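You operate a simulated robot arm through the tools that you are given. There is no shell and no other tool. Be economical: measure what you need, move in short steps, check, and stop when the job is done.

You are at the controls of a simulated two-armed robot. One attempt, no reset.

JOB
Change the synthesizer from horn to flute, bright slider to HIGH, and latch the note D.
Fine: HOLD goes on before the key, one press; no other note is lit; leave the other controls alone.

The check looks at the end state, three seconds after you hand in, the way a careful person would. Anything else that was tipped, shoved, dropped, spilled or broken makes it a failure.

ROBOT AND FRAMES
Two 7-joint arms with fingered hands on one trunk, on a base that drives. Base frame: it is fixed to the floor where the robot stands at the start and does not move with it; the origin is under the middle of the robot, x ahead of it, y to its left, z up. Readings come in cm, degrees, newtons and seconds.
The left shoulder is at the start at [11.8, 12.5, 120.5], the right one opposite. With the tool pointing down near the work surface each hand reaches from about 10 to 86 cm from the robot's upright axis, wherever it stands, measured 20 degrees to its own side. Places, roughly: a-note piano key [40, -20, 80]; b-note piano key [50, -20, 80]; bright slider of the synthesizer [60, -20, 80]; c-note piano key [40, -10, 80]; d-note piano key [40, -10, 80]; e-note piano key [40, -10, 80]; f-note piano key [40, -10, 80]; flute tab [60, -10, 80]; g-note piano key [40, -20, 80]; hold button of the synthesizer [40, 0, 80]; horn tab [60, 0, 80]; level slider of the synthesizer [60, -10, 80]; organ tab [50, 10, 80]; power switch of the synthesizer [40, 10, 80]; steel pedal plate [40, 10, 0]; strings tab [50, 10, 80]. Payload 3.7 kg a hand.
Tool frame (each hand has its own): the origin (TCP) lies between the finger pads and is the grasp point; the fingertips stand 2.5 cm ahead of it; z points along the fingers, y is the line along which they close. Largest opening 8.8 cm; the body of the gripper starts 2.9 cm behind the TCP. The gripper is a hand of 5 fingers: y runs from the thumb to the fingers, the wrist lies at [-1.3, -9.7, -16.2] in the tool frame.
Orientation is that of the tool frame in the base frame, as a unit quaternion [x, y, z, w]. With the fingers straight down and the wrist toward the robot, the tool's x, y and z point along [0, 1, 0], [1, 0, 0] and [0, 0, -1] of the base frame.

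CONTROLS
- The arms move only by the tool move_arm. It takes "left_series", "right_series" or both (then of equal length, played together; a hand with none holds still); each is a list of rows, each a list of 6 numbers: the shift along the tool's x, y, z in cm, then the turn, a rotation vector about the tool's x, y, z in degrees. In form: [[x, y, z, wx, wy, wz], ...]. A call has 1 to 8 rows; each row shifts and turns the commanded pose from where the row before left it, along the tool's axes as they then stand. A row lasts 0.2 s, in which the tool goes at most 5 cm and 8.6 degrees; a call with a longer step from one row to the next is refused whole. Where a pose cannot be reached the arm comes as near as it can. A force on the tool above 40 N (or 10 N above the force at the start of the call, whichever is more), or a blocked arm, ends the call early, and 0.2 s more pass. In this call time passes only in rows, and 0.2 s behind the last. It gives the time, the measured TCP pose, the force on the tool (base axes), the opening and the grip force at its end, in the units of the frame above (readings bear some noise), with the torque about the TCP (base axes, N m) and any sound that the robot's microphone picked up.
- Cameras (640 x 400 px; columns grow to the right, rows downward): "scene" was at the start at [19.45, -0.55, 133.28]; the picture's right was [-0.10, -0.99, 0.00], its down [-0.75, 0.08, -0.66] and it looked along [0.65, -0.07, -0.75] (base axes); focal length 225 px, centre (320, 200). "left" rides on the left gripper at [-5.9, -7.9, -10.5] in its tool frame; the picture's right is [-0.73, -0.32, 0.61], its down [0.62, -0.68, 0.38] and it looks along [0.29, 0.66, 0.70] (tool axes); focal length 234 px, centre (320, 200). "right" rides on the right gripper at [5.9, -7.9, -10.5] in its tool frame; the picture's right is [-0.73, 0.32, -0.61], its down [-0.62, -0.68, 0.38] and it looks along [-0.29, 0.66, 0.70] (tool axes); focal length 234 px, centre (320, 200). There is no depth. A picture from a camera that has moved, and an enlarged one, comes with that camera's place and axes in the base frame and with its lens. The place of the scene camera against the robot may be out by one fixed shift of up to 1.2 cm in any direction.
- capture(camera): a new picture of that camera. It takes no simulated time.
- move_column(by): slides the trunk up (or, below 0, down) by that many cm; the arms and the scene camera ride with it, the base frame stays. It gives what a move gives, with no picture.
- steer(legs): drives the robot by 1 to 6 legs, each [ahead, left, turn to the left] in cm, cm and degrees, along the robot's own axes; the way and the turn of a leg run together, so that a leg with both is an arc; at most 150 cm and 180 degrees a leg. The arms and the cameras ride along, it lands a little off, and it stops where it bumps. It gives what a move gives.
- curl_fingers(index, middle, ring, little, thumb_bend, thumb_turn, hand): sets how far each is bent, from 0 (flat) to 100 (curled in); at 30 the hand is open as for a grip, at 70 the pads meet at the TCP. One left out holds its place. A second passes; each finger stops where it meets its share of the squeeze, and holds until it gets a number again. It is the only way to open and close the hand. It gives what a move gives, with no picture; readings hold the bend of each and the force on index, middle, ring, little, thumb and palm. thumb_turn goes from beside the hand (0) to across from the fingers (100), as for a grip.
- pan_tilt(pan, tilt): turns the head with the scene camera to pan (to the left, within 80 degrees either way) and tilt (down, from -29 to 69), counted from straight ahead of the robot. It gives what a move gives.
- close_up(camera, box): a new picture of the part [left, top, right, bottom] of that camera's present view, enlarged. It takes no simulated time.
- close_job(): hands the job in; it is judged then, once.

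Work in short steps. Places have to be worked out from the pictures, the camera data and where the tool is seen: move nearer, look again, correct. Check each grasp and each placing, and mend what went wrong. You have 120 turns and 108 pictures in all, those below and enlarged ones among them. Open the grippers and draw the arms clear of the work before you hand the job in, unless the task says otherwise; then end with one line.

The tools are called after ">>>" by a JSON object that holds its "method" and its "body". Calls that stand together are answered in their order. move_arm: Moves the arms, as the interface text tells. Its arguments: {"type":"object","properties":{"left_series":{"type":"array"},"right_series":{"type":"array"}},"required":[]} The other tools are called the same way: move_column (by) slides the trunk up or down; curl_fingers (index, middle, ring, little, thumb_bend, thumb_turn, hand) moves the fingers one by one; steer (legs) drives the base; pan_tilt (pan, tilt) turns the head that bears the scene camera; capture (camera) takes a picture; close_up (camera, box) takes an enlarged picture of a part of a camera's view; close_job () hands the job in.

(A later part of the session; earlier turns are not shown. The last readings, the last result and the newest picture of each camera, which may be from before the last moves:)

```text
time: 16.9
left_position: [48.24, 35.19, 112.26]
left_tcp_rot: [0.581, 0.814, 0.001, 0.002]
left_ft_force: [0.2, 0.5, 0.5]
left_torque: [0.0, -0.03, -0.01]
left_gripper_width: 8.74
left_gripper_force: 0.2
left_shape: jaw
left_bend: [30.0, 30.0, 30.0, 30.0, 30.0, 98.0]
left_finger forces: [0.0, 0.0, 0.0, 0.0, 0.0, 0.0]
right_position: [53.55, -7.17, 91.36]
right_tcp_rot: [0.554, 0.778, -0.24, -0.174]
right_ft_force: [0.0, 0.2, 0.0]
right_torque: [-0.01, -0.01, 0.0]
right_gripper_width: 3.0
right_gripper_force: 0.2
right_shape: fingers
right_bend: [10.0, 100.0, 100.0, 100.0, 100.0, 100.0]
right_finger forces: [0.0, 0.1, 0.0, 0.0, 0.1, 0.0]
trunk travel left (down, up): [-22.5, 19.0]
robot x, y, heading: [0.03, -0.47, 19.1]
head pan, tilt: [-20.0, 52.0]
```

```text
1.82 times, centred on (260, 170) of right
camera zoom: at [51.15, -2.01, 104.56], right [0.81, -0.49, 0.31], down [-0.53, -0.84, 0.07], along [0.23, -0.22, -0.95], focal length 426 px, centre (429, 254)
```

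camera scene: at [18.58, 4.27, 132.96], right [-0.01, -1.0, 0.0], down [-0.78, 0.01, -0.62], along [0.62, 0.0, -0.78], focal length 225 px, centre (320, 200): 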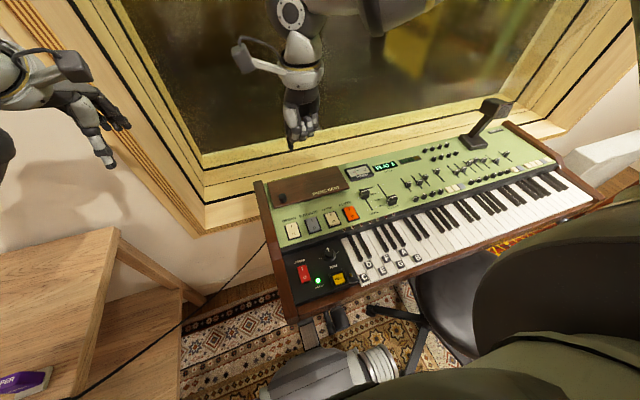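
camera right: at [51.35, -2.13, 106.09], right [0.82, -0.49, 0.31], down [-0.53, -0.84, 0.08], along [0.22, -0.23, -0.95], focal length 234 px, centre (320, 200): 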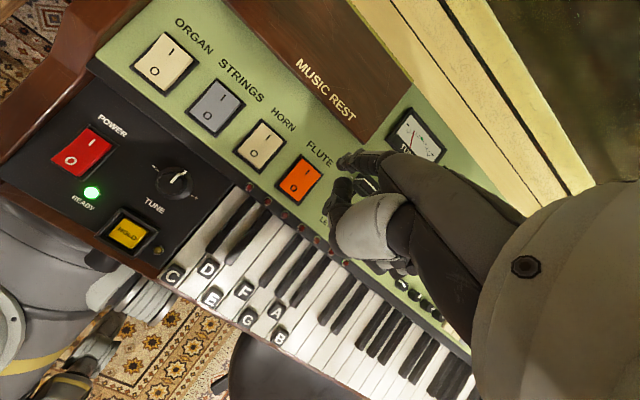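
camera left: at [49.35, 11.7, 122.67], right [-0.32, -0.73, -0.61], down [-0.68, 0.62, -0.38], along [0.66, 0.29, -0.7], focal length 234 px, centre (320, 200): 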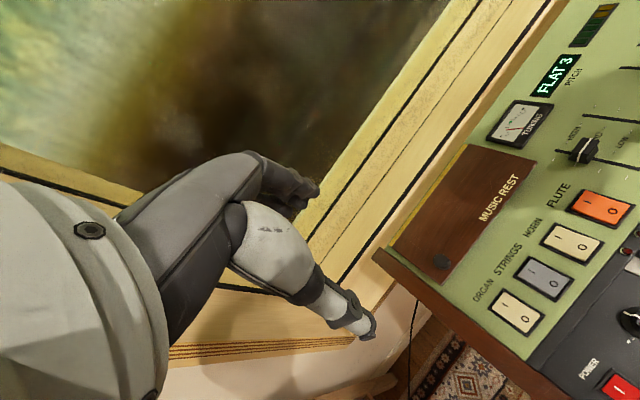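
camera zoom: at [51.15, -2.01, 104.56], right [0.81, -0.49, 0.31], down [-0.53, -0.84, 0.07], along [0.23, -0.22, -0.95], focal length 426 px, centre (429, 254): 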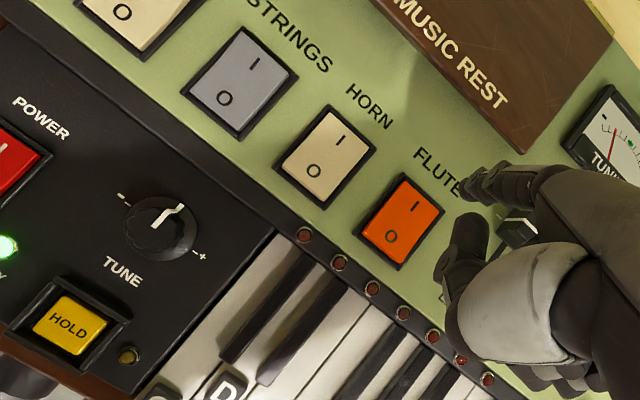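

Horn is still on (O end raised) and flute is now on, so the tabs don't interlock. I move over the horn tab's O end at about (53.5, -0.4) and come down to about 2.5 cm above it.

>>> {"method": "move_arm", "body": {"right_series": [[2.82, -1.3, 0.92, 0, 0, 0], [2.82, -1.3, 0.92, 0, 0, 0], [0, 1.43, 2.05, 0, 0, 0], [0, 1.43, 2.05, 0, 0, 0]]}}

>>> {"method": "close_up", "body": {"camera": "scene", "box": [275, 180, 375, 250]}}

>>> {"method": "close_up", "body": {"camera": "right", "box": [220, 80, 420, 230]}}

```text
time: 17.9
left_position: [48.34, 35.24, 112.21]
left_tcp_rot: [0.58, 0.814, 0.0, 0.0]
left_ft_force: [-0.1, 0.0, 0.0]
left_torque: [0.01, 0.03, -0.03]
left_gripper_width: 8.74
left_gripper_force: 0.1
left_shape: jaw
left_bend: [30.0, 30.0, 30.0, 30.0, 30.0, 98.0]
left_finger forces: [0.0, 0.0, 0.0, 0.0, 0.0, 0.0]
right_position: [48.96, -2.86, 86.34]
right_tcp_rot: [0.554, 0.778, -0.241, -0.174]
right_ft_force: [0.6, -0.6, 0.1]
right_torque: [0.02, -0.01, 0.01]
right_gripper_width: 2.98
right_gripper_force: 0.1
right_shape: fingers
right_bend: [10.0, 100.0, 100.0, 100.0, 100.0, 100.0]
right_finger forces: [0.0, 0.0, 0.0, 0.1, 0.0, 0.0]
trunk travel left (down, up): [-22.5, 19.0]
robot x, y, heading: [-0.09, 0.29, 19.0]
head pan, tilt: [-20.0, 52.0]
```

```text
5.71 times, centred on (325, 215) of scene
camera zoom: at [18.61, 4.26, 132.93], right [-0.01, -1.0, 0.0], down [-0.78, 0.01, -0.62], along [0.62, -0.01, -0.78], focal length 1284 px, centre (291, 114)
```

zoom: 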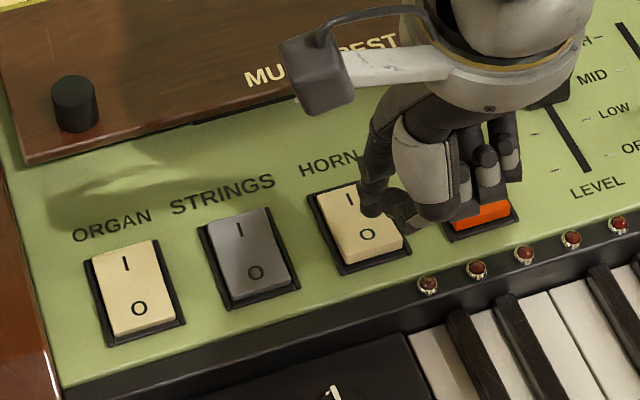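

```text
2.67 times, centred on (320, 155) of right
camera zoom: at [46.5, 2.4, 99.42], right [0.81, -0.49, 0.31], down [-0.53, -0.84, 0.07], along [0.23, -0.22, -0.95], focal length 624 px, centre (320, 320)
```

zoom: 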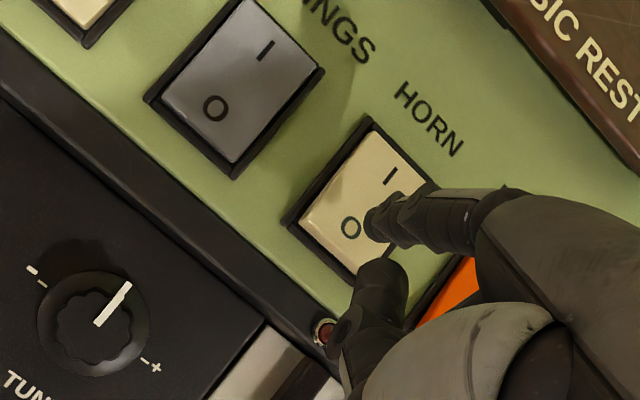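

The tip is right above the horn's O. I shift 0.5 cm toward the front and press down.

>>> {"method": "move_arm", "body": {"right_series": [[0, -0.41, 0.28, 0, 0, 0], [0, 0.57, 0.82, 0, 0, 0], [0, 0.57, 0.82, 0, 0, 0], [0, 0.29, 0.41, 0, 0, 0], [0, 0.29, 0.41, 0, 0, 0]]}}

>>> {"method": "close_up", "body": {"camera": "scene", "box": [275, 180, 375, 250]}}

```text
time: 19.1
left_position: [48.06, 35.2, 112.39]
left_tcp_rot: [0.582, 0.813, 0.001, 0.001]
left_ft_force: [-0.2, -0.6, -0.4]
left_torque: [0.02, 0.0, -0.03]
left_gripper_width: 8.74
left_gripper_force: 0.1
left_shape: jaw
left_bend: [30.0, 30.0, 30.0, 30.0, 30.0, 98.0]
left_finger forces: [0.1, 0.1, 0.1, 0.0, 0.0, 0.0]
right_position: [48.61, -2.7, 84.07]
right_tcp_rot: [0.554, 0.781, -0.233, -0.172]
right_ft_force: [-5.0, -4.2, 33.5]
right_torque: [0.69, -1.54, -0.13]
right_gripper_width: 2.86
right_gripper_force: 18.2
right_shape: fingers
right_bend: [12.0, 100.0, 100.0, 100.0, 100.0, 100.0]
right_finger forces: [34.6, 0.0, 0.0, 0.0, 0.1, 0.0]
trunk travel left (down, up): [-22.5, 19.0]
robot x, y, heading: [0.01, -0.05, 18.7]
head pan, tilt: [-20.0, 52.0]
stopped in row 5 (right hand): the force on the tool passed its limit at 45 N (the readings are from after the stop); the commanded pose is now the measured one
```

```text
5.71 times, centred on (325, 215) of scene
camera zoom: at [18.29, 4.15, 133.03], right [-0.01, -1.0, 0.0], down [-0.78, 0.01, -0.62], along [0.62, -0.01, -0.78], focal length 1284 px, centre (291, 114)
```

zoom: 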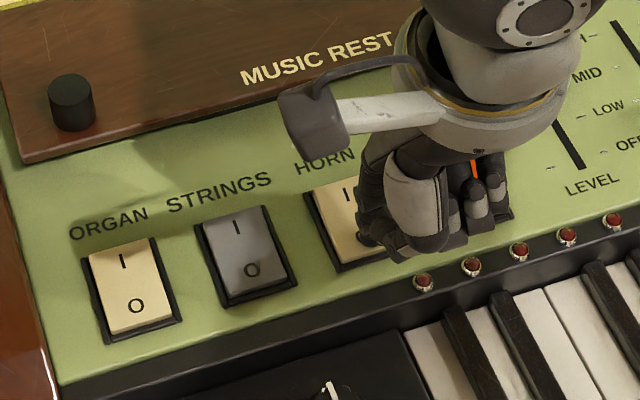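

Horn appears to have flipped to O. I retreat and check.

>>> {"method": "move_arm", "body": {"right_series": [[0, -1.15, -1.64, 0, 0, 0], [0, -1.15, -1.64, 1.3, 0, 0], [0, -2.3, -3.28, 0, 0, 0]]}}

>>> {"method": "close_up", "body": {"camera": "scene", "box": [275, 190, 375, 250]}}

>>> {"method": "close_up", "body": {"camera": "right", "box": [100, 60, 420, 280]}}

```text
time: 19.9
left_position: [48.21, 35.15, 112.34]
left_tcp_rot: [0.58, 0.814, 0.001, 0.0]
left_ft_force: [0.3, 0.9, -0.1]
left_torque: [-0.01, -0.01, -0.01]
left_gripper_width: 8.73
left_gripper_force: 0.0
left_shape: jaw
left_bend: [30.0, 30.0, 30.0, 30.0, 30.0, 98.0]
left_finger forces: [0.0, 0.1, 0.0, 0.1, 0.0, 0.0]
right_position: [48.44, -2.92, 91.52]
right_tcp_rot: [0.551, 0.777, -0.246, -0.18]
right_ft_force: [-0.2, 0.0, 0.8]
right_torque: [0.01, -0.01, 0.03]
right_gripper_width: 2.96
right_gripper_force: 0.0
right_shape: fingers
right_bend: [10.0, 100.0, 100.0, 100.0, 100.0, 100.0]
right_finger forces: [0.1, 0.0, 0.0, 0.0, 0.1, 0.1]
trunk travel left (down, up): [-22.5, 19.0]
robot x, y, heading: [0.08, -0.13, 18.8]
head pan, tilt: [-20.0, 52.0]
```

```text
6.40 times, centred on (325, 220) of scene
camera zoom: at [18.33, 3.57, 132.84], right [-0.1, -1.0, 0.0], down [-0.79, 0.08, -0.61], along [0.61, -0.06, -0.79], focal length 1438 px, centre (288, 72)
```

zoom: 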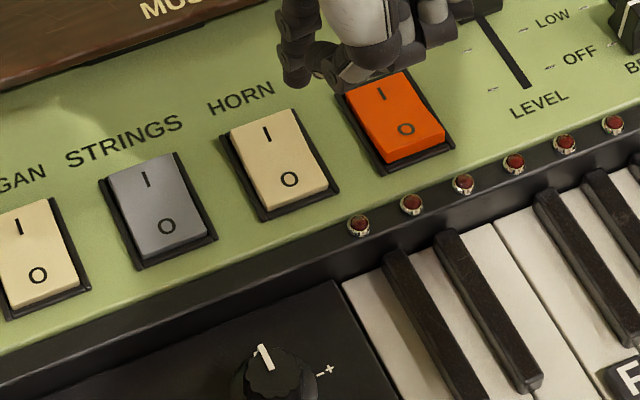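

```text
1.82 times, centred on (260, 170) of right
camera zoom: at [46.29, 2.22, 104.96], right [0.82, -0.49, 0.3], down [-0.53, -0.84, 0.08], along [0.22, -0.22, -0.95], focal length 426 px, centre (429, 254)
```

zoom: 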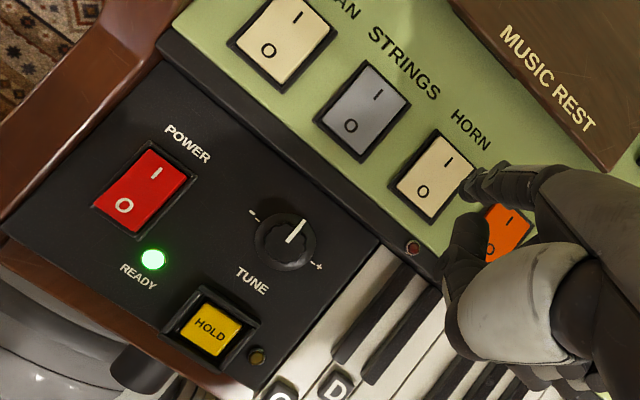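

Horn is off and flute on. Next is HOLD, at roughly (38.7, -0.6); I move the tip there at the same height.

>>> {"method": "move_arm", "body": {"right_series": [[1.12, -2.85, 1.99, 0, 0, 0], [1.12, -2.85, 1.99, 0, 0, 0], [1.12, -2.85, 1.99, 0, 0, 0], [1.12, -2.85, 1.99, 0, 0, 0]]}}

>>> {"method": "capture", "body": {"camera": "scene"}}

>>> {"method": "close_up", "body": {"camera": "right", "box": [180, 60, 440, 240]}}

```text
time: 20.9
left_position: [48.26, 35.29, 112.13]
left_tcp_rot: [0.58, 0.814, -0.001, -0.001]
left_ft_force: [-0.5, -1.4, -1.1]
left_torque: [-0.01, -0.03, 0.01]
left_gripper_width: 8.76
left_gripper_force: 0.0
left_shape: jaw
left_bend: [30.0, 30.0, 30.0, 30.0, 30.0, 98.0]
left_finger forces: [0.0, 0.0, 0.1, 0.0, 0.1, 0.0]
right_position: [35.84, -2.06, 90.93]
right_tcp_rot: [0.551, 0.776, -0.248, -0.181]
right_ft_force: [0.8, 0.4, 0.4]
right_torque: [-0.02, -0.03, -0.01]
right_gripper_width: 3.0
right_gripper_force: 0.0
right_shape: fingers
right_bend: [10.0, 100.0, 100.0, 100.0, 100.0, 100.0]
right_finger forces: [0.0, 0.1, 0.1, 0.0, 0.1, 0.0]
right hand out of reach, approached as far as the arm can: row 4
trunk travel left (down, up): [-22.5, 19.0]
robot x, y, heading: [0.24, -0.03, 19.0]
head pan, tilt: [-20.0, 52.0]
```

```text
67 pictures are left
camera scene: at [18.63, 4.17, 132.9], right [-0.03, -1.0, 0.0], down [-0.78, 0.02, -0.62], along [0.62, -0.02, -0.78], focal length 225 px, centre (320, 200)
```

scene: 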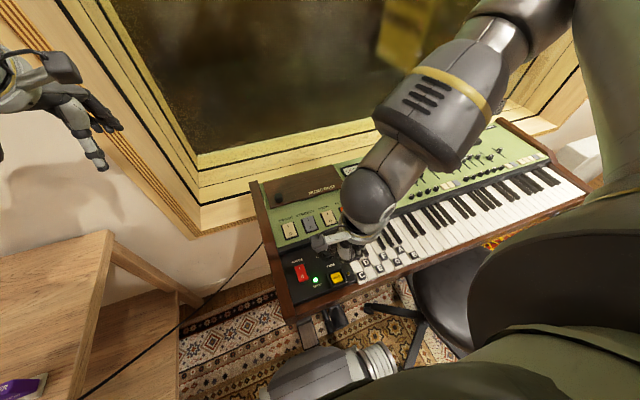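

```text
2.22 times, centred on (310, 150) of right
camera zoom: at [33.65, 3.13, 104.2], right [0.82, -0.49, 0.3], down [-0.53, -0.84, 0.08], along [0.21, -0.23, -0.95], focal length 520 px, centre (342, 311)
```

zoom: 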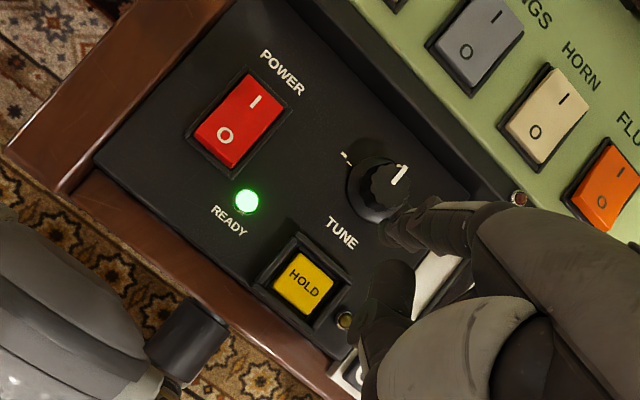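

HOLD is at about (38.1, -0.7), but the arm is folded too tightly to reach it. Raising the trunk gives it more room, and both hands simply ride up clear.

>>> {"method": "move_column", "body": {"by": 15}}

```text
time: 22.6
left_position: [48.21, 35.26, 127.27]
left_tcp_rot: [0.581, 0.814, 0.001, 0.0]
left_ft_force: [-0.6, -0.3, -0.2]
left_torque: [0.0, 0.04, 0.0]
left_gripper_width: 8.76
left_gripper_force: 0.2
left_shape: jaw
left_bend: [30.0, 30.0, 30.0, 30.0, 30.0, 98.0]
left_finger forces: [0.0, 0.0, 0.0, 0.0, 0.0, 0.1]
right_position: [35.74, -2.25, 105.85]
right_tcp_rot: [0.551, 0.776, -0.247, -0.181]
right_ft_force: [0.8, 0.5, 0.5]
right_torque: [0.01, -0.01, -0.01]
right_gripper_width: 2.96
right_gripper_force: 0.0
right_shape: fingers
right_bend: [10.0, 100.0, 100.0, 100.0, 100.0, 100.0]
right_finger forces: [0.0, 0.1, 0.0, 0.0, 0.0, 0.0]
trunk travel left (down, up): [-37.5, 4.0]
robot x, y, heading: [0.04, -0.01, 18.9]
head pan, tilt: [-20.0, 52.0]
```

I come down 15 cm again and shift back/right toward HOLD.

>>> {"method": "move_arm", "body": {"right_series": [[0, 2.15, 3.07, 0, 0, 0], [0, 2.15, 3.07, 0, 0, 0], [0, 2.15, 3.07, 0, 0, 0], [-0.18, -2.22, 1.55, 0, 0, 0], [0, 2.15, 3.07, 0, 0, 0]]}}

>>> {"method": "close_up", "body": {"camera": "right", "box": [180, 60, 440, 240]}}

>>> {"method": "close_up", "body": {"camera": "scene", "box": [270, 220, 400, 310]}}

```text
time: 23.8
left_position: [48.36, 35.22, 127.11]
left_tcp_rot: [0.581, 0.814, 0.001, -0.001]
left_ft_force: [-0.1, -0.1, -0.5]
left_torque: [-0.01, -0.04, 0.0]
left_gripper_width: 8.76
left_gripper_force: 0.1
left_shape: jaw
left_bend: [30.0, 30.0, 30.0, 30.0, 30.0, 98.0]
left_finger forces: [0.0, 0.0, 0.0, 0.0, 0.0, 0.0]
right_position: [34.48, -9.06, 99.58]
right_tcp_rot: [0.55, 0.777, -0.247, -0.179]
right_ft_force: [0.5, 0.6, -0.2]
right_torque: [0.0, 0.03, -0.01]
right_gripper_width: 2.98
right_gripper_force: 0.2
right_shape: fingers
right_bend: [10.0, 100.0, 100.0, 100.0, 100.0, 100.0]
right_finger forces: [0.0, 0.0, 0.0, 0.1, 0.1, 0.0]
right hand out of reach, approached as far as the arm can: row 1, 2, 3, 5
trunk travel left (down, up): [-37.5, 4.0]
robot x, y, heading: [-0.0, 0.16, 18.9]
head pan, tilt: [-20.0, 52.0]
```

```text
2.22 times, centred on (310, 150) of right
camera zoom: at [32.27, -3.81, 112.77], right [0.82, -0.49, 0.3], down [-0.53, -0.84, 0.08], along [0.21, -0.22, -0.95], focal length 520 px, centre (342, 311)
```

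zoom: 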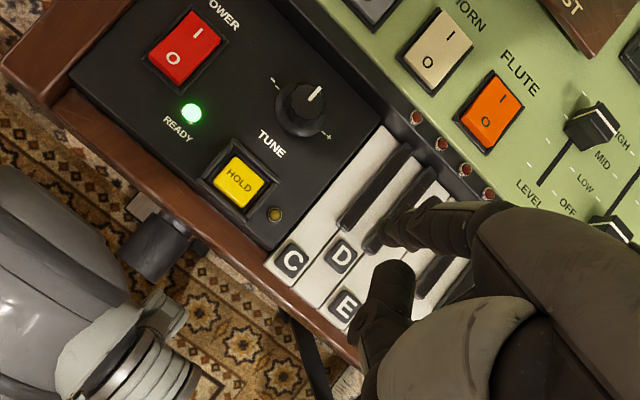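

```text
4.44 times, centred on (335, 265) of scene
camera zoom: at [10.43, 1.35, 148.31], right [-0.02, -1.0, 0.0], down [-0.79, 0.01, -0.62], along [0.62, -0.01, -0.79], focal length 999 px, centre (253, -89)
```

zoom: 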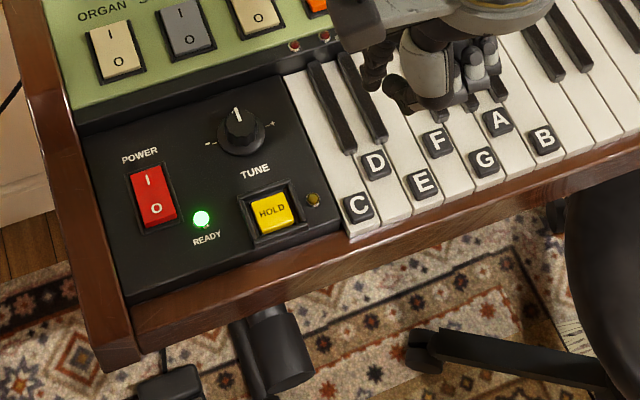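

Raising the trunk made it worse. I lift the hand and lower the trunk back, then use a flatter hand (finger slanted), which reaches closer in.

>>> {"method": "move_arm", "body": {"right_series": [[0, -2.15, -3.07, 0, 0, 0], [0, -2.15, -3.07, 0, 0, 0], [0, -2.15, -3.07, 0, 0, 0]]}}

>>> {"method": "move_column", "body": {"by": -15}}

>>> {"method": "move_arm", "body": {"right_series": [[0, 0, 0, -8, 0, 0], [0, 0, 0, -8, 0, 0], [0, 0, 0, -8, 0, 0]]}}

>>> {"method": "capture", "body": {"camera": "right"}}

```text
time: 24.6
left_position: [48.18, 35.17, 127.26]
left_tcp_rot: [0.581, 0.814, 0.001, 0.001]
left_ft_force: [0.4, -0.5, 0.6]
left_torque: [0.01, 0.0, 0.0]
left_gripper_width: 8.77
left_gripper_force: 0.1
left_shape: jaw
left_bend: [30.0, 30.0, 30.0, 30.0, 30.0, 98.0]
left_finger forces: [0.0, 0.0, 0.0, 0.0, 0.1, 0.0]
right_position: [34.67, -9.09, 110.83]
right_tcp_rot: [0.551, 0.777, -0.246, -0.179]
right_ft_force: [1.1, 0.8, 0.4]
right_torque: [-0.03, -0.03, 0.0]
right_gripper_width: 2.98
right_gripper_force: 0.0
right_shape: fingers
right_bend: [10.0, 100.0, 100.0, 100.0, 100.0, 100.0]
right_finger forces: [0.0, 0.0, 0.1, 0.0, 0.0, 0.1]
trunk travel left (down, up): [-37.5, 4.0]
robot x, y, heading: [-0.1, -0.28, 18.9]
head pan, tilt: [-20.0, 52.0]
```

```text
time: 26.4
left_position: [48.15, 35.35, 112.34]
left_tcp_rot: [0.581, 0.814, 0.0, 0.0]
left_ft_force: [-0.8, -0.4, -0.3]
left_torque: [0.0, -0.01, -0.03]
left_gripper_width: 8.75
left_gripper_force: 0.0
left_shape: jaw
left_bend: [30.0, 30.0, 30.0, 30.0, 30.0, 98.0]
left_finger forces: [0.1, 0.1, 0.1, 0.0, 0.0, 0.0]
right_position: [35.09, -8.91, 91.83]
right_tcp_rot: [0.533, 0.75, -0.317, -0.23]
right_ft_force: [0.7, -0.6, 0.1]
right_torque: [0.0, -0.01, -0.01]
right_gripper_width: 2.98
right_gripper_force: 0.1
right_shape: fingers
right_bend: [10.0, 100.0, 100.0, 100.0, 100.0, 100.0]
right_finger forces: [0.0, 0.0, 0.0, 0.0, 0.0, 0.0]
trunk travel left (down, up): [-22.5, 19.0]
robot x, y, heading: [0.12, 0.25, 19.0]
head pan, tilt: [-20.0, 52.0]
```

```text
time: 27.2
left_position: [48.32, 35.19, 112.22]
left_tcp_rot: [0.581, 0.814, 0.001, 0.0]
left_ft_force: [0.2, 0.1, -0.6]
left_torque: [0.03, -0.02, 0.02]
left_gripper_width: 8.77
left_gripper_force: 0.1
left_shape: jaw
left_bend: [30.0, 30.0, 30.0, 30.0, 30.0, 98.0]
left_finger forces: [0.0, 0.0, 0.1, 0.0, 0.0, 0.1]
right_position: [41.11, -7.48, 88.45]
right_tcp_rot: [0.569, 0.8, -0.153, -0.115]
right_ft_force: [0.3, 0.0, 0.0]
right_torque: [0.02, 0.01, 0.04]
right_gripper_width: 2.99
right_gripper_force: 0.2
right_shape: fingers
right_bend: [10.0, 100.0, 100.0, 100.0, 100.0, 100.0]
right_finger forces: [0.0, 0.1, 0.0, 0.0, 0.0, 0.0]
right hand out of reach, approached as far as the arm can: row 1, 2, 3
trunk travel left (down, up): [-22.5, 19.0]
robot x, y, heading: [0.17, -0.16, 18.6]
head pan, tilt: [-20.0, 52.0]
```

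```text
63 pictures are left
camera right: at [36.1, -3.33, 101.27], right [0.74, -0.52, 0.43], down [-0.53, -0.84, -0.11], along [0.42, -0.15, -0.89], focal length 234 px, centre (320, 200)
```

right: 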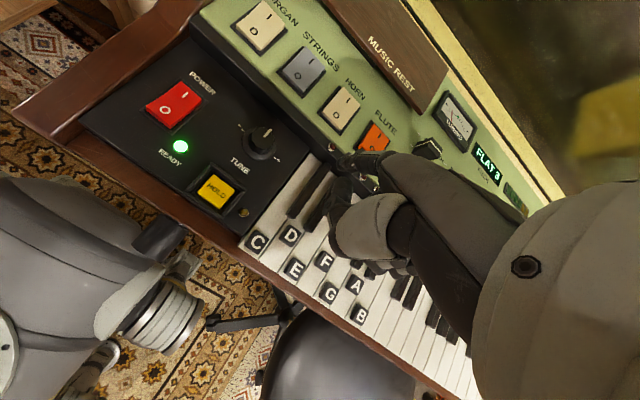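

The arm doesn't fold in well here. Backing the base about 12 cm would put HOLD and the keys mid-range, so I look to both sides and rear first.

>>> {"method": "pan_tilt", "body": {"pan": 80, "tilt": 45}}

>>> {"method": "capture", "body": {"camera": "scene"}}

>>> {"method": "pan_tilt", "body": {"pan": -80, "tilt": 45}}

>>> {"method": "capture", "body": {"camera": "scene"}}

```text
time: 28.9
left_position: [48.28, 35.19, 112.12]
left_tcp_rot: [0.58, 0.814, -0.001, 0.0]
left_ft_force: [0.6, 0.0, -1.0]
left_torque: [-0.05, 0.02, 0.02]
left_gripper_width: 8.76
left_gripper_force: 0.1
left_shape: jaw
left_bend: [30.0, 30.0, 30.0, 30.0, 30.0, 98.0]
left_finger forces: [0.0, 0.0, 0.0, 0.0, 0.0, 0.1]
right_position: [41.1, -7.52, 88.46]
right_tcp_rot: [0.569, 0.8, -0.155, -0.115]
right_ft_force: [-0.7, -0.2, -0.6]
right_torque: [0.01, 0.03, 0.0]
right_gripper_width: 2.98
right_gripper_force: 0.0
right_shape: fingers
right_bend: [10.0, 100.0, 100.0, 100.0, 100.0, 100.0]
right_finger forces: [0.1, 0.0, 0.0, 0.0, 0.0, 0.0]
trunk travel left (down, up): [-22.5, 19.0]
robot x, y, heading: [-0.09, -0.17, 18.6]
head pan, tilt: [80.0, 45.0]
```

```text
62 pictures are left
camera scene: at [9.74, 12.34, 133.84], right [0.99, 0.15, 0.0], down [0.11, -0.7, -0.71], along [-0.11, 0.7, -0.71], focal length 225 px, centre (320, 200)
```

scene: 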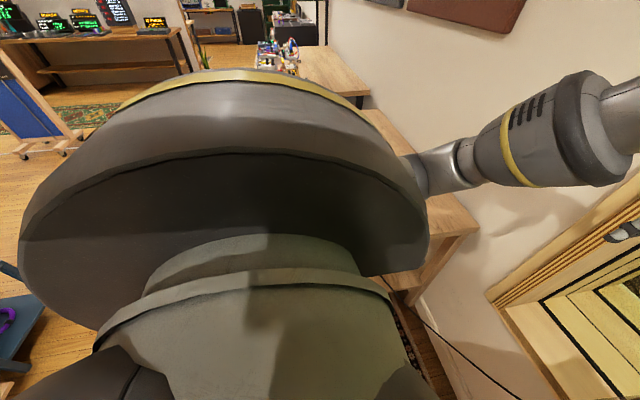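

```text
time: 31.4
left_position: [48.19, 35.23, 112.23]
left_tcp_rot: [0.581, 0.814, 0.0, 0.0]
left_ft_force: [0.5, -0.1, -0.2]
left_torque: [0.02, -0.02, 0.0]
left_gripper_width: 8.72
left_gripper_force: 0.1
left_shape: jaw
left_bend: [30.0, 30.0, 30.0, 30.0, 30.0, 98.0]
left_finger forces: [0.0, 0.0, 0.1, 0.0, 0.1, 0.0]
right_position: [41.12, -7.52, 88.52]
right_tcp_rot: [0.569, 0.799, -0.155, -0.115]
right_ft_force: [-0.4, 0.3, 0.0]
right_torque: [-0.01, 0.01, -0.03]
right_gripper_width: 2.98
right_gripper_force: 0.0
right_shape: fingers
right_bend: [10.0, 100.0, 100.0, 100.0, 100.0, 100.0]
right_finger forces: [0.0, 0.0, 0.0, 0.0, 0.0, 0.1]
trunk travel left (down, up): [-22.5, 19.0]
robot x, y, heading: [-0.09, -0.13, 19.0]
head pan, tilt: [-80.0, 45.0]
```

```text
61 pictures are left
camera scene: at [14.94, -2.81, 133.84], right [-0.87, -0.48, 0.0], down [-0.34, 0.62, -0.71], along [0.34, -0.62, -0.71], focal length 225 px, centre (320, 200)
```

scene: 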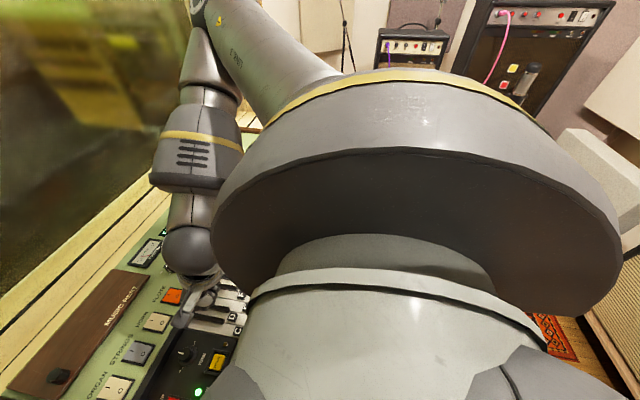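

Directly behind, the nearest thing is about a metre away, so 12 cm back is safe. I raise the hand, back up, and look forward again.

>>> {"method": "move_arm", "body": {"right_series": [[0, -1.87, -4.6, 0, 0, 0], [0, -1.87, -4.6, 0, 0, 0]]}}

>>> {"method": "steer", "body": {"legs": [[-13, 0, 0]]}}

>>> {"method": "pan_tilt", "body": {"pan": -20, "tilt": 48}}

>>> {"method": "capture", "body": {"camera": "scene"}}

```text
time: 32.0
left_position: [48.13, 35.1, 112.23]
left_tcp_rot: [0.581, 0.814, 0.001, 0.001]
left_ft_force: [-0.3, -0.5, 0.6]
left_torque: [-0.01, 0.0, -0.01]
left_gripper_width: 8.74
left_gripper_force: 0.1
left_shape: jaw
left_bend: [30.0, 30.0, 30.0, 30.0, 30.0, 98.0]
left_finger forces: [0.0, 0.1, 0.0, 0.0, 0.0, 0.0]
right_position: [44.38, -6.87, 97.64]
right_tcp_rot: [0.569, 0.8, -0.155, -0.115]
right_ft_force: [0.0, 0.9, 0.0]
right_torque: [-0.02, -0.01, 0.0]
right_gripper_width: 2.97
right_gripper_force: 0.0
right_shape: fingers
right_bend: [10.0, 100.0, 100.0, 100.0, 100.0, 100.0]
right_finger forces: [0.0, 0.0, 0.0, 0.1, 0.1, 0.0]
right hand out of reach, approached as far as the arm can: row 1, 2
trunk travel left (down, up): [-22.5, 19.0]
robot x, y, heading: [0.26, 0.14, 19.0]
head pan, tilt: [-80.0, 45.0]
```

```text
time: 33.3
left_position: [36.22, 31.14, 112.26]
left_tcp_rot: [0.581, 0.814, 0.0, 0.0]
left_ft_force: [0.7, -0.2, 0.9]
left_torque: [-0.01, -0.02, 0.04]
left_gripper_width: 8.73
left_gripper_force: 0.2
left_shape: jaw
left_bend: [30.0, 30.0, 30.0, 30.0, 30.0, 98.0]
left_finger forces: [0.1, 0.1, 0.1, 0.0, 0.1, 0.0]
right_position: [32.58, -10.87, 97.59]
right_tcp_rot: [0.569, 0.8, -0.154, -0.115]
right_ft_force: [-0.1, -0.6, -0.4]
right_torque: [0.01, 0.03, 0.03]
right_gripper_width: 2.98
right_gripper_force: 0.1
right_shape: fingers
right_bend: [10.0, 100.0, 100.0, 100.0, 100.0, 100.0]
right_finger forces: [0.0, 0.1, 0.1, 0.0, 0.0, 0.0]
trunk travel left (down, up): [-22.5, 19.0]
robot x, y, heading: [-11.64, -4.09, 19.0]
head pan, tilt: [-80.0, 45.0]
```

```text
time: 34.6
left_position: [36.29, 31.12, 112.23]
left_tcp_rot: [0.581, 0.814, 0.0, 0.0]
left_ft_force: [-0.8, 0.0, 0.2]
left_torque: [0.0, 0.01, -0.02]
left_gripper_width: 8.75
left_gripper_force: 0.1
left_shape: jaw
left_bend: [30.0, 30.0, 30.0, 30.0, 30.0, 98.0]
left_finger forces: [0.1, 0.1, 0.0, 0.0, 0.0, 0.0]
right_position: [32.48, -10.84, 97.47]
right_tcp_rot: [0.568, 0.8, -0.155, -0.115]
right_ft_force: [0.5, 0.3, 0.1]
right_torque: [0.0, 0.0, 0.02]
right_gripper_width: 2.97
right_gripper_force: 0.1
right_shape: fingers
right_bend: [10.0, 100.0, 100.0, 100.0, 100.0, 100.0]
right_finger forces: [0.0, 0.0, 0.0, 0.0, 0.0, 0.0]
trunk travel left (down, up): [-22.5, 19.0]
robot x, y, heading: [-11.99, -3.99, 18.8]
head pan, tilt: [-20.0, 48.0]
```

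```text
60 pictures are left
camera scene: at [6.96, 0.08, 133.42], right [-0.02, -1.0, 0.0], down [-0.74, 0.01, -0.67], along [0.67, -0.01, -0.74], focal length 225 px, centre (320, 200)
```

scene: 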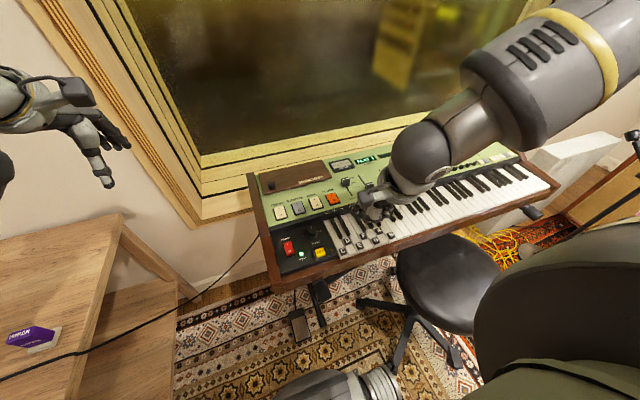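

Now there's room. I restore the 35° pitch and move the tip above HOLD (38.1, -0.7), about 7 cm up.

>>> {"method": "move_arm", "body": {"right_series": [[0, 0, 0, 6.35, 0, 0], [0, 0, 0, 6.35, 0, 0], [2.3, 2.1, 1.17, 0, 0, 0], [2.3, 2.1, 1.17, 0, 0, 0], [2.3, 2.1, 1.17, 0, 0, 0]]}}

>>> {"method": "close_up", "body": {"camera": "scene", "box": [260, 200, 400, 290]}}

>>> {"method": "close_up", "body": {"camera": "right", "box": [180, 60, 440, 240]}}

```text
time: 35.8
left_position: [36.39, 31.21, 112.18]
left_tcp_rot: [0.581, 0.814, -0.001, -0.001]
left_ft_force: [-0.5, -0.6, 0.0]
left_torque: [-0.03, 0.0, 0.0]
left_gripper_width: 8.73
left_gripper_force: 0.1
left_shape: jaw
left_bend: [30.0, 30.0, 30.0, 30.0, 30.0, 98.0]
left_finger forces: [0.0, 0.1, 0.1, 0.0, 0.1, 0.0]
right_position: [33.36, -3.19, 90.99]
right_tcp_rot: [0.552, 0.778, -0.242, -0.179]
right_ft_force: [-0.2, -0.1, -1.1]
right_torque: [-0.02, 0.02, 0.02]
right_gripper_width: 2.98
right_gripper_force: 0.1
right_shape: fingers
right_bend: [10.0, 100.0, 100.0, 100.0, 100.0, 100.0]
right_finger forces: [0.0, 0.0, 0.0, 0.0, 0.1, 0.0]
trunk travel left (down, up): [-22.5, 19.0]
robot x, y, heading: [-11.77, -4.59, 19.1]
head pan, tilt: [-20.0, 48.0]
```

```text
4.44 times, centred on (330, 245) of scene
camera zoom: at [7.08, 0.12, 133.39], right [-0.02, -1.0, 0.0], down [-0.74, 0.01, -0.67], along [0.67, -0.01, -0.74], focal length 999 px, centre (276, 0)
```

zoom: 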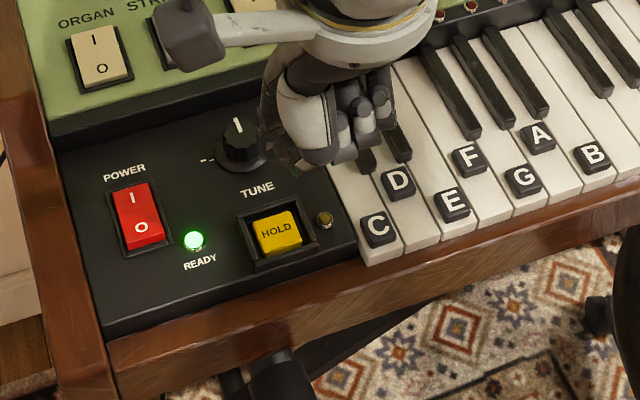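

```text
2.22 times, centred on (310, 150) of right
camera zoom: at [31.06, 2.0, 104.24], right [0.82, -0.49, 0.31], down [-0.53, -0.84, 0.07], along [0.22, -0.22, -0.95], focal length 520 px, centre (342, 311)
```

zoom: 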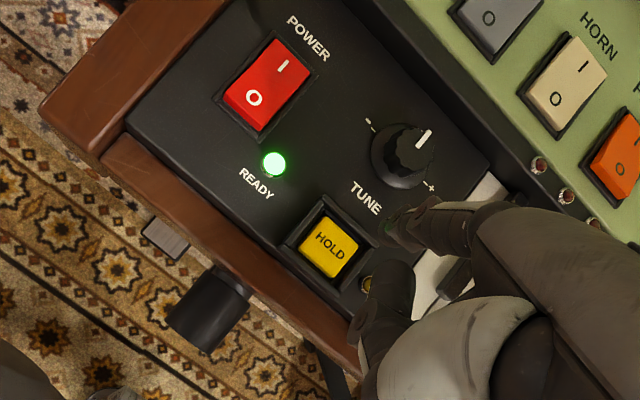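

HOLD triangulates to (38.1, -0.8, 78.7), just below the tip. I descend 5.5 cm and check.

>>> {"method": "move_arm", "body": {"right_series": [[0, 1.58, 2.25, 0, 0, 0], [0, 1.58, 2.25, 0, 0, 0]]}}

>>> {"method": "close_up", "body": {"camera": "scene", "box": [290, 220, 370, 270]}}

>>> {"method": "close_up", "body": {"camera": "right", "box": [220, 80, 420, 230]}}

```text
time: 36.4
left_position: [36.23, 31.09, 112.18]
left_tcp_rot: [0.581, 0.814, 0.0, 0.0]
left_ft_force: [-0.1, -0.3, -0.8]
left_torque: [0.0, 0.04, 0.03]
left_gripper_width: 8.76
left_gripper_force: 0.2
left_shape: jaw
left_bend: [30.0, 30.0, 30.0, 30.0, 30.0, 98.0]
left_finger forces: [0.0, 0.1, 0.0, 0.0, 0.0, 0.0]
right_position: [33.26, -3.29, 85.49]
right_tcp_rot: [0.553, 0.777, -0.242, -0.178]
right_ft_force: [0.7, -0.2, 0.2]
right_torque: [0.02, 0.02, -0.01]
right_gripper_width: 2.97
right_gripper_force: 0.1
right_shape: fingers
right_bend: [10.0, 100.0, 100.0, 100.0, 100.0, 100.0]
right_finger forces: [0.1, 0.0, 0.0, 0.1, 0.0, 0.0]
trunk travel left (down, up): [-22.5, 19.0]
robot x, y, heading: [-12.24, -4.23, 19.0]
head pan, tilt: [-20.0, 48.0]
```

```text
8.00 times, centred on (330, 245) of scene
camera zoom: at [6.98, 0.08, 133.42], right [-0.02, -1.0, 0.0], down [-0.74, 0.01, -0.67], along [0.67, -0.01, -0.74], focal length 1798 px, centre (240, -160)
```

zoom: 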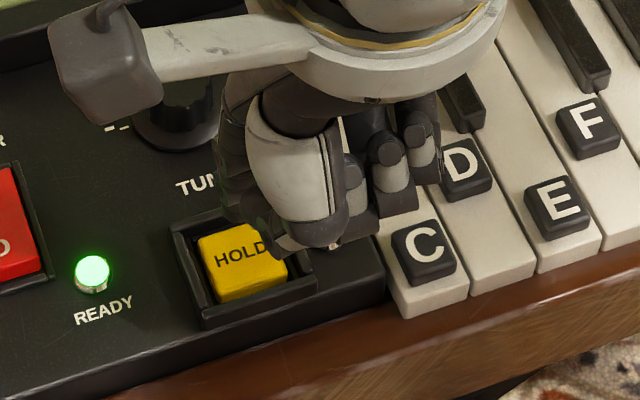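

```text
2.67 times, centred on (320, 155) of right
camera zoom: at [30.98, 1.88, 98.72], right [0.82, -0.49, 0.31], down [-0.53, -0.84, 0.07], along [0.22, -0.22, -0.95], focal length 624 px, centre (320, 320)
```

zoom: 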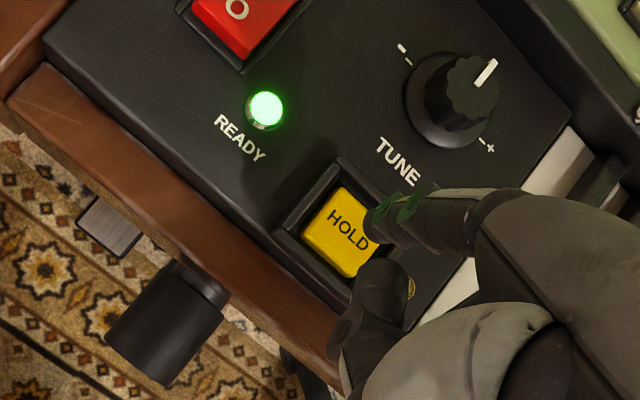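

The tip needs 0.5 cm more toward the front to be centred on HOLD. I shift and lower until contact.

>>> {"method": "move_arm", "body": {"right_series": [[0.07, -0.41, 0.29, 0, 0, 0], [0, 0.57, 0.82, 0, 0, 0], [0, 0.4, 0.57, 0, 0, 0]]}}

>>> {"method": "close_up", "body": {"camera": "right", "box": [220, 80, 420, 230]}}

```text
time: 37.2
left_position: [36.44, 31.22, 112.22]
left_tcp_rot: [0.581, 0.814, 0.0, -0.001]
left_ft_force: [-0.4, -0.7, -0.1]
left_torque: [-0.01, -0.01, 0.01]
left_gripper_width: 8.76
left_gripper_force: 0.1
left_shape: jaw
left_bend: [30.0, 30.0, 30.0, 30.0, 30.0, 98.0]
left_finger forces: [0.1, 0.0, 0.0, 0.0, 0.0, 0.0]
right_position: [32.76, -3.4, 83.72]
right_tcp_rot: [0.553, 0.777, -0.241, -0.177]
right_ft_force: [0.0, 0.6, 1.0]
right_torque: [0.0, -0.01, -0.01]
right_gripper_width: 2.97
right_gripper_force: 0.1
right_shape: fingers
right_bend: [10.0, 100.0, 100.0, 100.0, 100.0, 100.0]
right_finger forces: [0.1, 0.1, 0.0, 0.1, 0.1, 0.0]
trunk travel left (down, up): [-22.5, 19.0]
robot x, y, heading: [-12.08, -4.21, 19.0]
head pan, tilt: [-20.0, 48.0]
```

```text
2.67 times, centred on (320, 155) of right
camera zoom: at [30.41, 1.77, 97.07], right [0.82, -0.49, 0.31], down [-0.53, -0.84, 0.07], along [0.22, -0.22, -0.95], focal length 624 px, centre (320, 320)
```

zoom: 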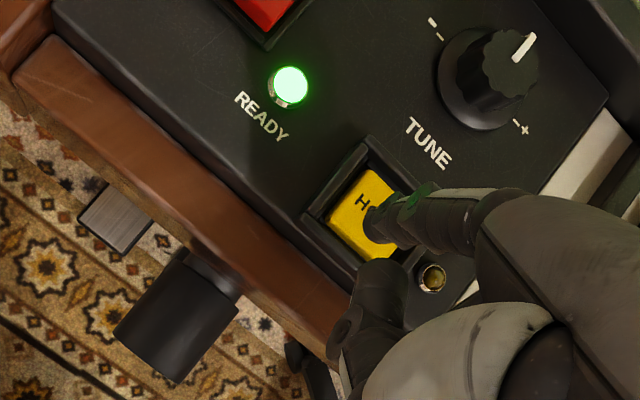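

Tip centred over HOLD and close, with no contact yet. I keep pressing in small steps.

>>> {"method": "move_arm", "body": {"right_series": [[0, 0.23, 0.33, 0, 0, 0], [0, 0.23, 0.33, 0, 0, 0], [0, 0.17, 0.25, 0, 0, 0]]}}

>>> {"method": "close_up", "body": {"camera": "right", "box": [220, 80, 420, 230]}}

```text
time: 38.0
left_position: [36.36, 31.25, 112.15]
left_tcp_rot: [0.581, 0.814, 0.0, 0.001]
left_ft_force: [0.8, 0.0, -0.3]
left_torque: [0.03, -0.01, 0.03]
left_gripper_width: 8.76
left_gripper_force: 0.1
left_shape: jaw
left_bend: [30.0, 30.0, 30.0, 30.0, 30.0, 98.0]
left_finger forces: [0.0, 0.1, 0.1, 0.1, 0.0, 0.0]
right_position: [32.72, -3.47, 82.72]
right_tcp_rot: [0.553, 0.777, -0.242, -0.178]
right_ft_force: [0.2, -0.5, 0.7]
right_torque: [0.0, -0.01, 0.05]
right_gripper_width: 2.99
right_gripper_force: 0.0
right_shape: fingers
right_bend: [10.0, 100.0, 100.0, 100.0, 100.0, 100.0]
right_finger forces: [0.0, 0.0, 0.0, 0.0, 0.0, 0.0]
trunk travel left (down, up): [-22.5, 19.0]
robot x, y, heading: [-11.95, -4.07, 19.0]
head pan, tilt: [-20.0, 48.0]
```

```text
2.67 times, centred on (320, 155) of right
camera zoom: at [30.39, 1.79, 96.0], right [0.82, -0.49, 0.31], down [-0.53, -0.84, 0.07], along [0.22, -0.22, -0.95], focal length 624 px, centre (320, 320)
```

zoom: 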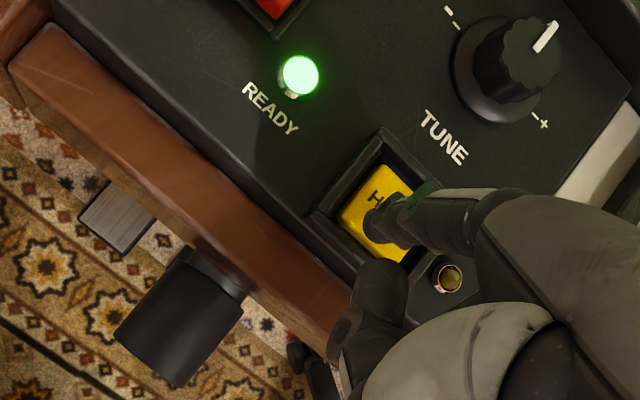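

Still no contact; continuing down.

>>> {"method": "move_arm", "body": {"right_series": [[0, 0.17, 0.25, 0, 0, 0], [0, 0.17, 0.25, 0, 0, 0], [0, 0.17, 0.25, 0, 0, 0], [0, 0.17, 0.25, 0, 0, 0]]}}

>>> {"method": "close_up", "body": {"camera": "right", "box": [220, 80, 420, 230]}}

```text
time: 39.0
left_position: [36.3, 31.14, 112.26]
left_tcp_rot: [0.581, 0.814, 0.0, -0.001]
left_ft_force: [-0.4, 0.9, -0.3]
left_torque: [-0.04, -0.02, -0.01]
left_gripper_width: 8.77
left_gripper_force: 0.0
left_shape: jaw
left_bend: [30.0, 30.0, 30.0, 30.0, 30.0, 98.0]
left_finger forces: [0.0, 0.0, 0.1, 0.0, 0.0, 0.0]
right_position: [32.76, -3.51, 81.88]
right_tcp_rot: [0.552, 0.778, -0.241, -0.177]
right_ft_force: [0.4, 1.4, 0.9]
right_torque: [0.06, -0.05, 0.02]
right_gripper_width: 3.0
right_gripper_force: 1.1
right_shape: fingers
right_bend: [10.0, 100.0, 100.0, 100.0, 100.0, 100.0]
right_finger forces: [1.2, 0.0, 0.1, 0.0, 0.0, 0.0]
right hand out of reach, approached as far as the arm can: row 4
trunk travel left (down, up): [-22.5, 19.0]
robot x, y, heading: [-11.87, -4.15, 19.2]
head pan, tilt: [-20.0, 48.0]
```

```text
2.67 times, centred on (320, 155) of right
camera zoom: at [30.43, 1.54, 95.12], right [0.82, -0.49, 0.31], down [-0.53, -0.84, 0.07], along [0.23, -0.22, -0.95], focal length 624 px, centre (320, 320)
```

zoom: 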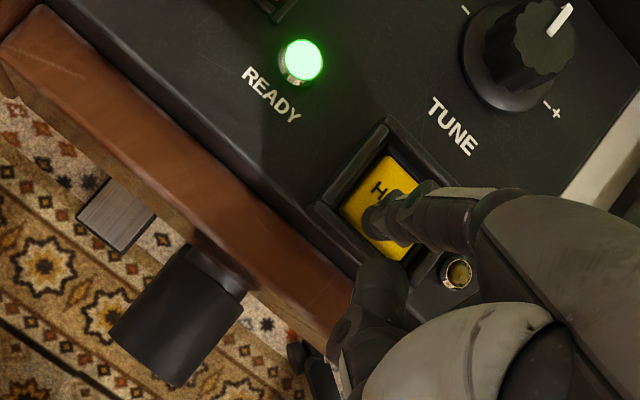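

Contact has just begun (1.2 N), but the arm is at its reach limit. I lift 10 cm, lower the trunk 8 cm for better geometry, and press again.

>>> {"method": "move_arm", "body": {"right_series": [[0, -1.91, -2.73, 0, 0, 0], [0, -1.91, -2.73, 0, 0, 0], [0, -1.91, -2.73, 0, 0, 0]]}}

>>> {"method": "move_column", "body": {"by": -8}}

>>> {"method": "close_up", "body": {"camera": "right", "box": [180, 60, 440, 240]}}

```text
time: 39.8
left_position: [36.25, 31.16, 112.24]
left_tcp_rot: [0.581, 0.814, 0.001, 0.0]
left_ft_force: [-0.8, -0.3, 0.0]
left_torque: [-0.01, -0.02, -0.01]
left_gripper_width: 8.74
left_gripper_force: 0.0
left_shape: jaw
left_bend: [30.0, 30.0, 30.0, 30.0, 30.0, 98.0]
left_finger forces: [0.0, 0.0, 0.1, 0.0, 0.0, 0.0]
right_position: [32.74, -3.8, 91.92]
right_tcp_rot: [0.553, 0.778, -0.241, -0.177]
right_ft_force: [-0.3, -0.4, -0.5]
right_torque: [-0.01, -0.01, -0.01]
right_gripper_width: 3.0
right_gripper_force: 0.0
right_shape: fingers
right_bend: [10.0, 100.0, 100.0, 100.0, 100.0, 100.0]
right_finger forces: [0.0, 0.1, 0.0, 0.0, 0.0, 0.1]
trunk travel left (down, up): [-22.5, 19.0]
robot x, y, heading: [-12.2, -4.26, 18.9]
head pan, tilt: [-20.0, 48.0]
```

```text
time: 40.9
left_position: [36.17, 31.12, 104.35]
left_tcp_rot: [0.581, 0.814, 0.001, 0.001]
left_ft_force: [-0.6, 0.6, 0.7]
left_torque: [-0.03, -0.03, 0.01]
left_gripper_width: 8.72
left_gripper_force: 0.0
left_shape: jaw
left_bend: [30.0, 30.0, 30.0, 30.0, 30.0, 98.0]
left_finger forces: [0.1, 0.1, 0.1, 0.1, 0.0, 0.1]
right_position: [32.89, -3.63, 83.99]
right_tcp_rot: [0.553, 0.778, -0.24, -0.176]
right_ft_force: [-0.1, 0.2, 0.0]
right_torque: [0.01, -0.04, -0.03]
right_gripper_width: 3.01
right_gripper_force: 0.2
right_shape: fingers
right_bend: [10.0, 100.0, 100.0, 100.0, 100.0, 100.0]
right_finger forces: [0.0, 0.0, 0.0, 0.1, 0.0, 0.0]
trunk travel left (down, up): [-14.5, 27.0]
robot x, y, heading: [-11.82, -4.16, 19.0]
head pan, tilt: [-20.0, 48.0]
```

```text
2.22 times, centred on (310, 150) of right
camera zoom: at [30.35, 1.43, 97.22], right [0.82, -0.49, 0.31], down [-0.53, -0.84, 0.07], along [0.23, -0.22, -0.95], focal length 520 px, centre (342, 311)
```

zoom: 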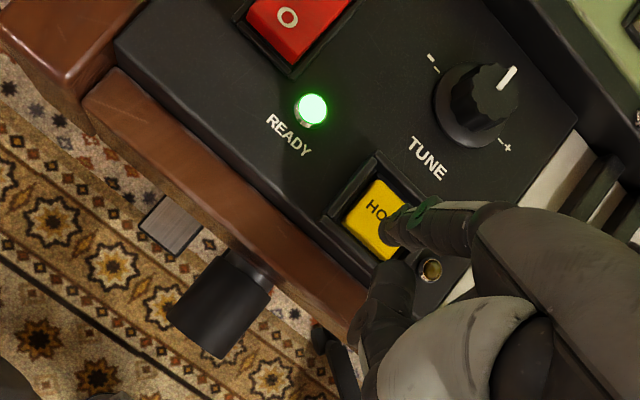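

The tip is 2 cm above the button. I press in small steps, stopping once the force builds.

>>> {"method": "move_arm", "body": {"right_series": [[0.1, 0.5, 0.78, 0, 0, 0], [0, 0.5, 0.74, 0, 0, 0], [0, 0.17, 0.25, 0, 0, 0], [0, 0.17, 0.25, 0, 0, 0]]}}

>>> {"method": "close_up", "body": {"camera": "right", "box": [220, 80, 420, 230]}}

```text
time: 41.9
left_position: [36.26, 31.06, 104.34]
left_tcp_rot: [0.58, 0.815, 0.001, 0.0]
left_ft_force: [-0.5, 0.4, 0.9]
left_torque: [-0.02, 0.0, 0.01]
left_gripper_width: 8.76
left_gripper_force: 0.1
left_shape: jaw
left_bend: [30.0, 30.0, 30.0, 30.0, 30.0, 98.0]
left_finger forces: [0.0, 0.0, 0.0, 0.0, 0.1, 0.0]
right_position: [32.73, -3.59, 81.54]
right_tcp_rot: [0.552, 0.778, -0.242, -0.177]
right_ft_force: [-0.3, -0.5, 4.3]
right_torque: [0.14, -0.27, -0.01]
right_gripper_width: 2.99
right_gripper_force: 2.7
right_shape: fingers
right_bend: [10.0, 100.0, 100.0, 100.0, 100.0, 100.0]
right_finger forces: [5.7, 0.0, 0.1, 0.0, 0.1, 0.0]
trunk travel left (down, up): [-14.5, 27.0]
robot x, y, heading: [-11.96, -3.97, 19.1]
head pan, tilt: [-20.0, 48.0]
heard: click
```

```text
2.67 times, centred on (320, 155) of right
camera zoom: at [30.4, 1.59, 94.73], right [0.82, -0.49, 0.31], down [-0.53, -0.84, 0.07], along [0.23, -0.22, -0.95], focal length 624 px, centre (320, 320)
```

zoom: 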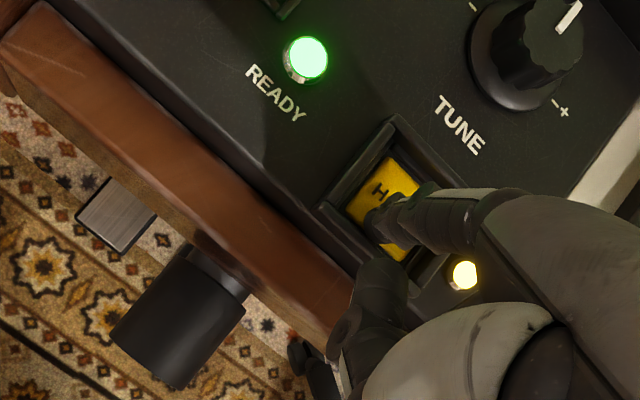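

A click was heard and the HOLD lamp is lit. I lift off, then look at the HOLD lamp and the D key.

>>> {"method": "move_arm", "body": {"right_series": [[0, -0.57, -0.82, 0, 0, 0], [0, -1.15, -1.64, 0, 0, 0], [0, -1.15, -1.64, 0, 0, 0]]}}

>>> {"method": "close_up", "body": {"camera": "right", "box": [180, 60, 440, 320]}}

>>> {"method": "close_up", "body": {"camera": "scene", "box": [280, 170, 440, 270]}}

```text
time: 42.7
left_position: [36.31, 31.32, 104.29]
left_tcp_rot: [0.58, 0.814, 0.0, 0.0]
left_ft_force: [0.4, 1.1, -0.3]
left_torque: [0.02, 0.02, 0.0]
left_gripper_width: 8.77
left_gripper_force: 0.1
left_shape: jaw
left_bend: [30.0, 30.0, 30.0, 30.0, 30.0, 98.0]
left_finger forces: [0.0, 0.1, 0.0, 0.1, 0.1, 0.1]
right_position: [32.63, -3.68, 86.46]
right_tcp_rot: [0.552, 0.778, -0.241, -0.177]
right_ft_force: [-0.6, 0.6, 0.6]
right_torque: [-0.04, -0.01, 0.04]
right_gripper_width: 3.01
right_gripper_force: 0.0
right_shape: fingers
right_bend: [10.0, 100.0, 100.0, 100.0, 100.0, 100.0]
right_finger forces: [0.0, 0.1, 0.0, 0.0, 0.1, 0.1]
trunk travel left (down, up): [-14.5, 27.0]
robot x, y, heading: [-11.74, -3.95, 19.1]
head pan, tilt: [-20.0, 48.0]
```

```text
1.54 times, centred on (310, 190) of right
camera zoom: at [30.37, 1.55, 99.76], right [0.82, -0.49, 0.31], down [-0.53, -0.84, 0.07], along [0.23, -0.22, -0.95], focal length 360 px, centre (335, 215)
```

zoom: 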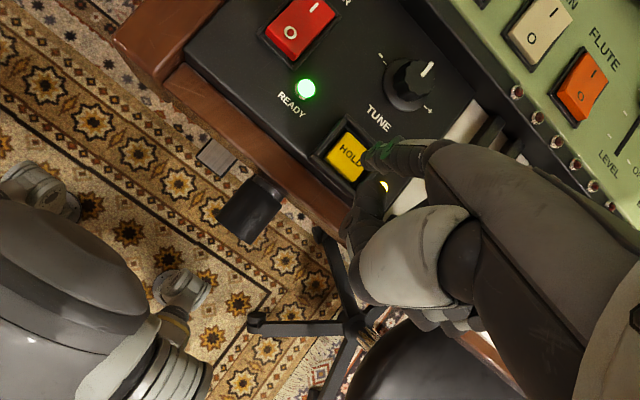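

```text
4.00 times, centred on (360, 220) of scene
camera zoom: at [15.14, 2.29, 124.73], right [-0.09, -1.0, 0.0], down [-0.73, 0.07, -0.68], along [0.68, -0.06, -0.73], focal length 899 px, centre (160, 120)
```

zoom: 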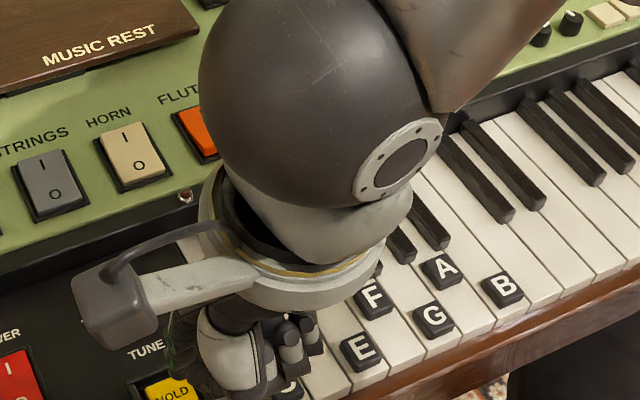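

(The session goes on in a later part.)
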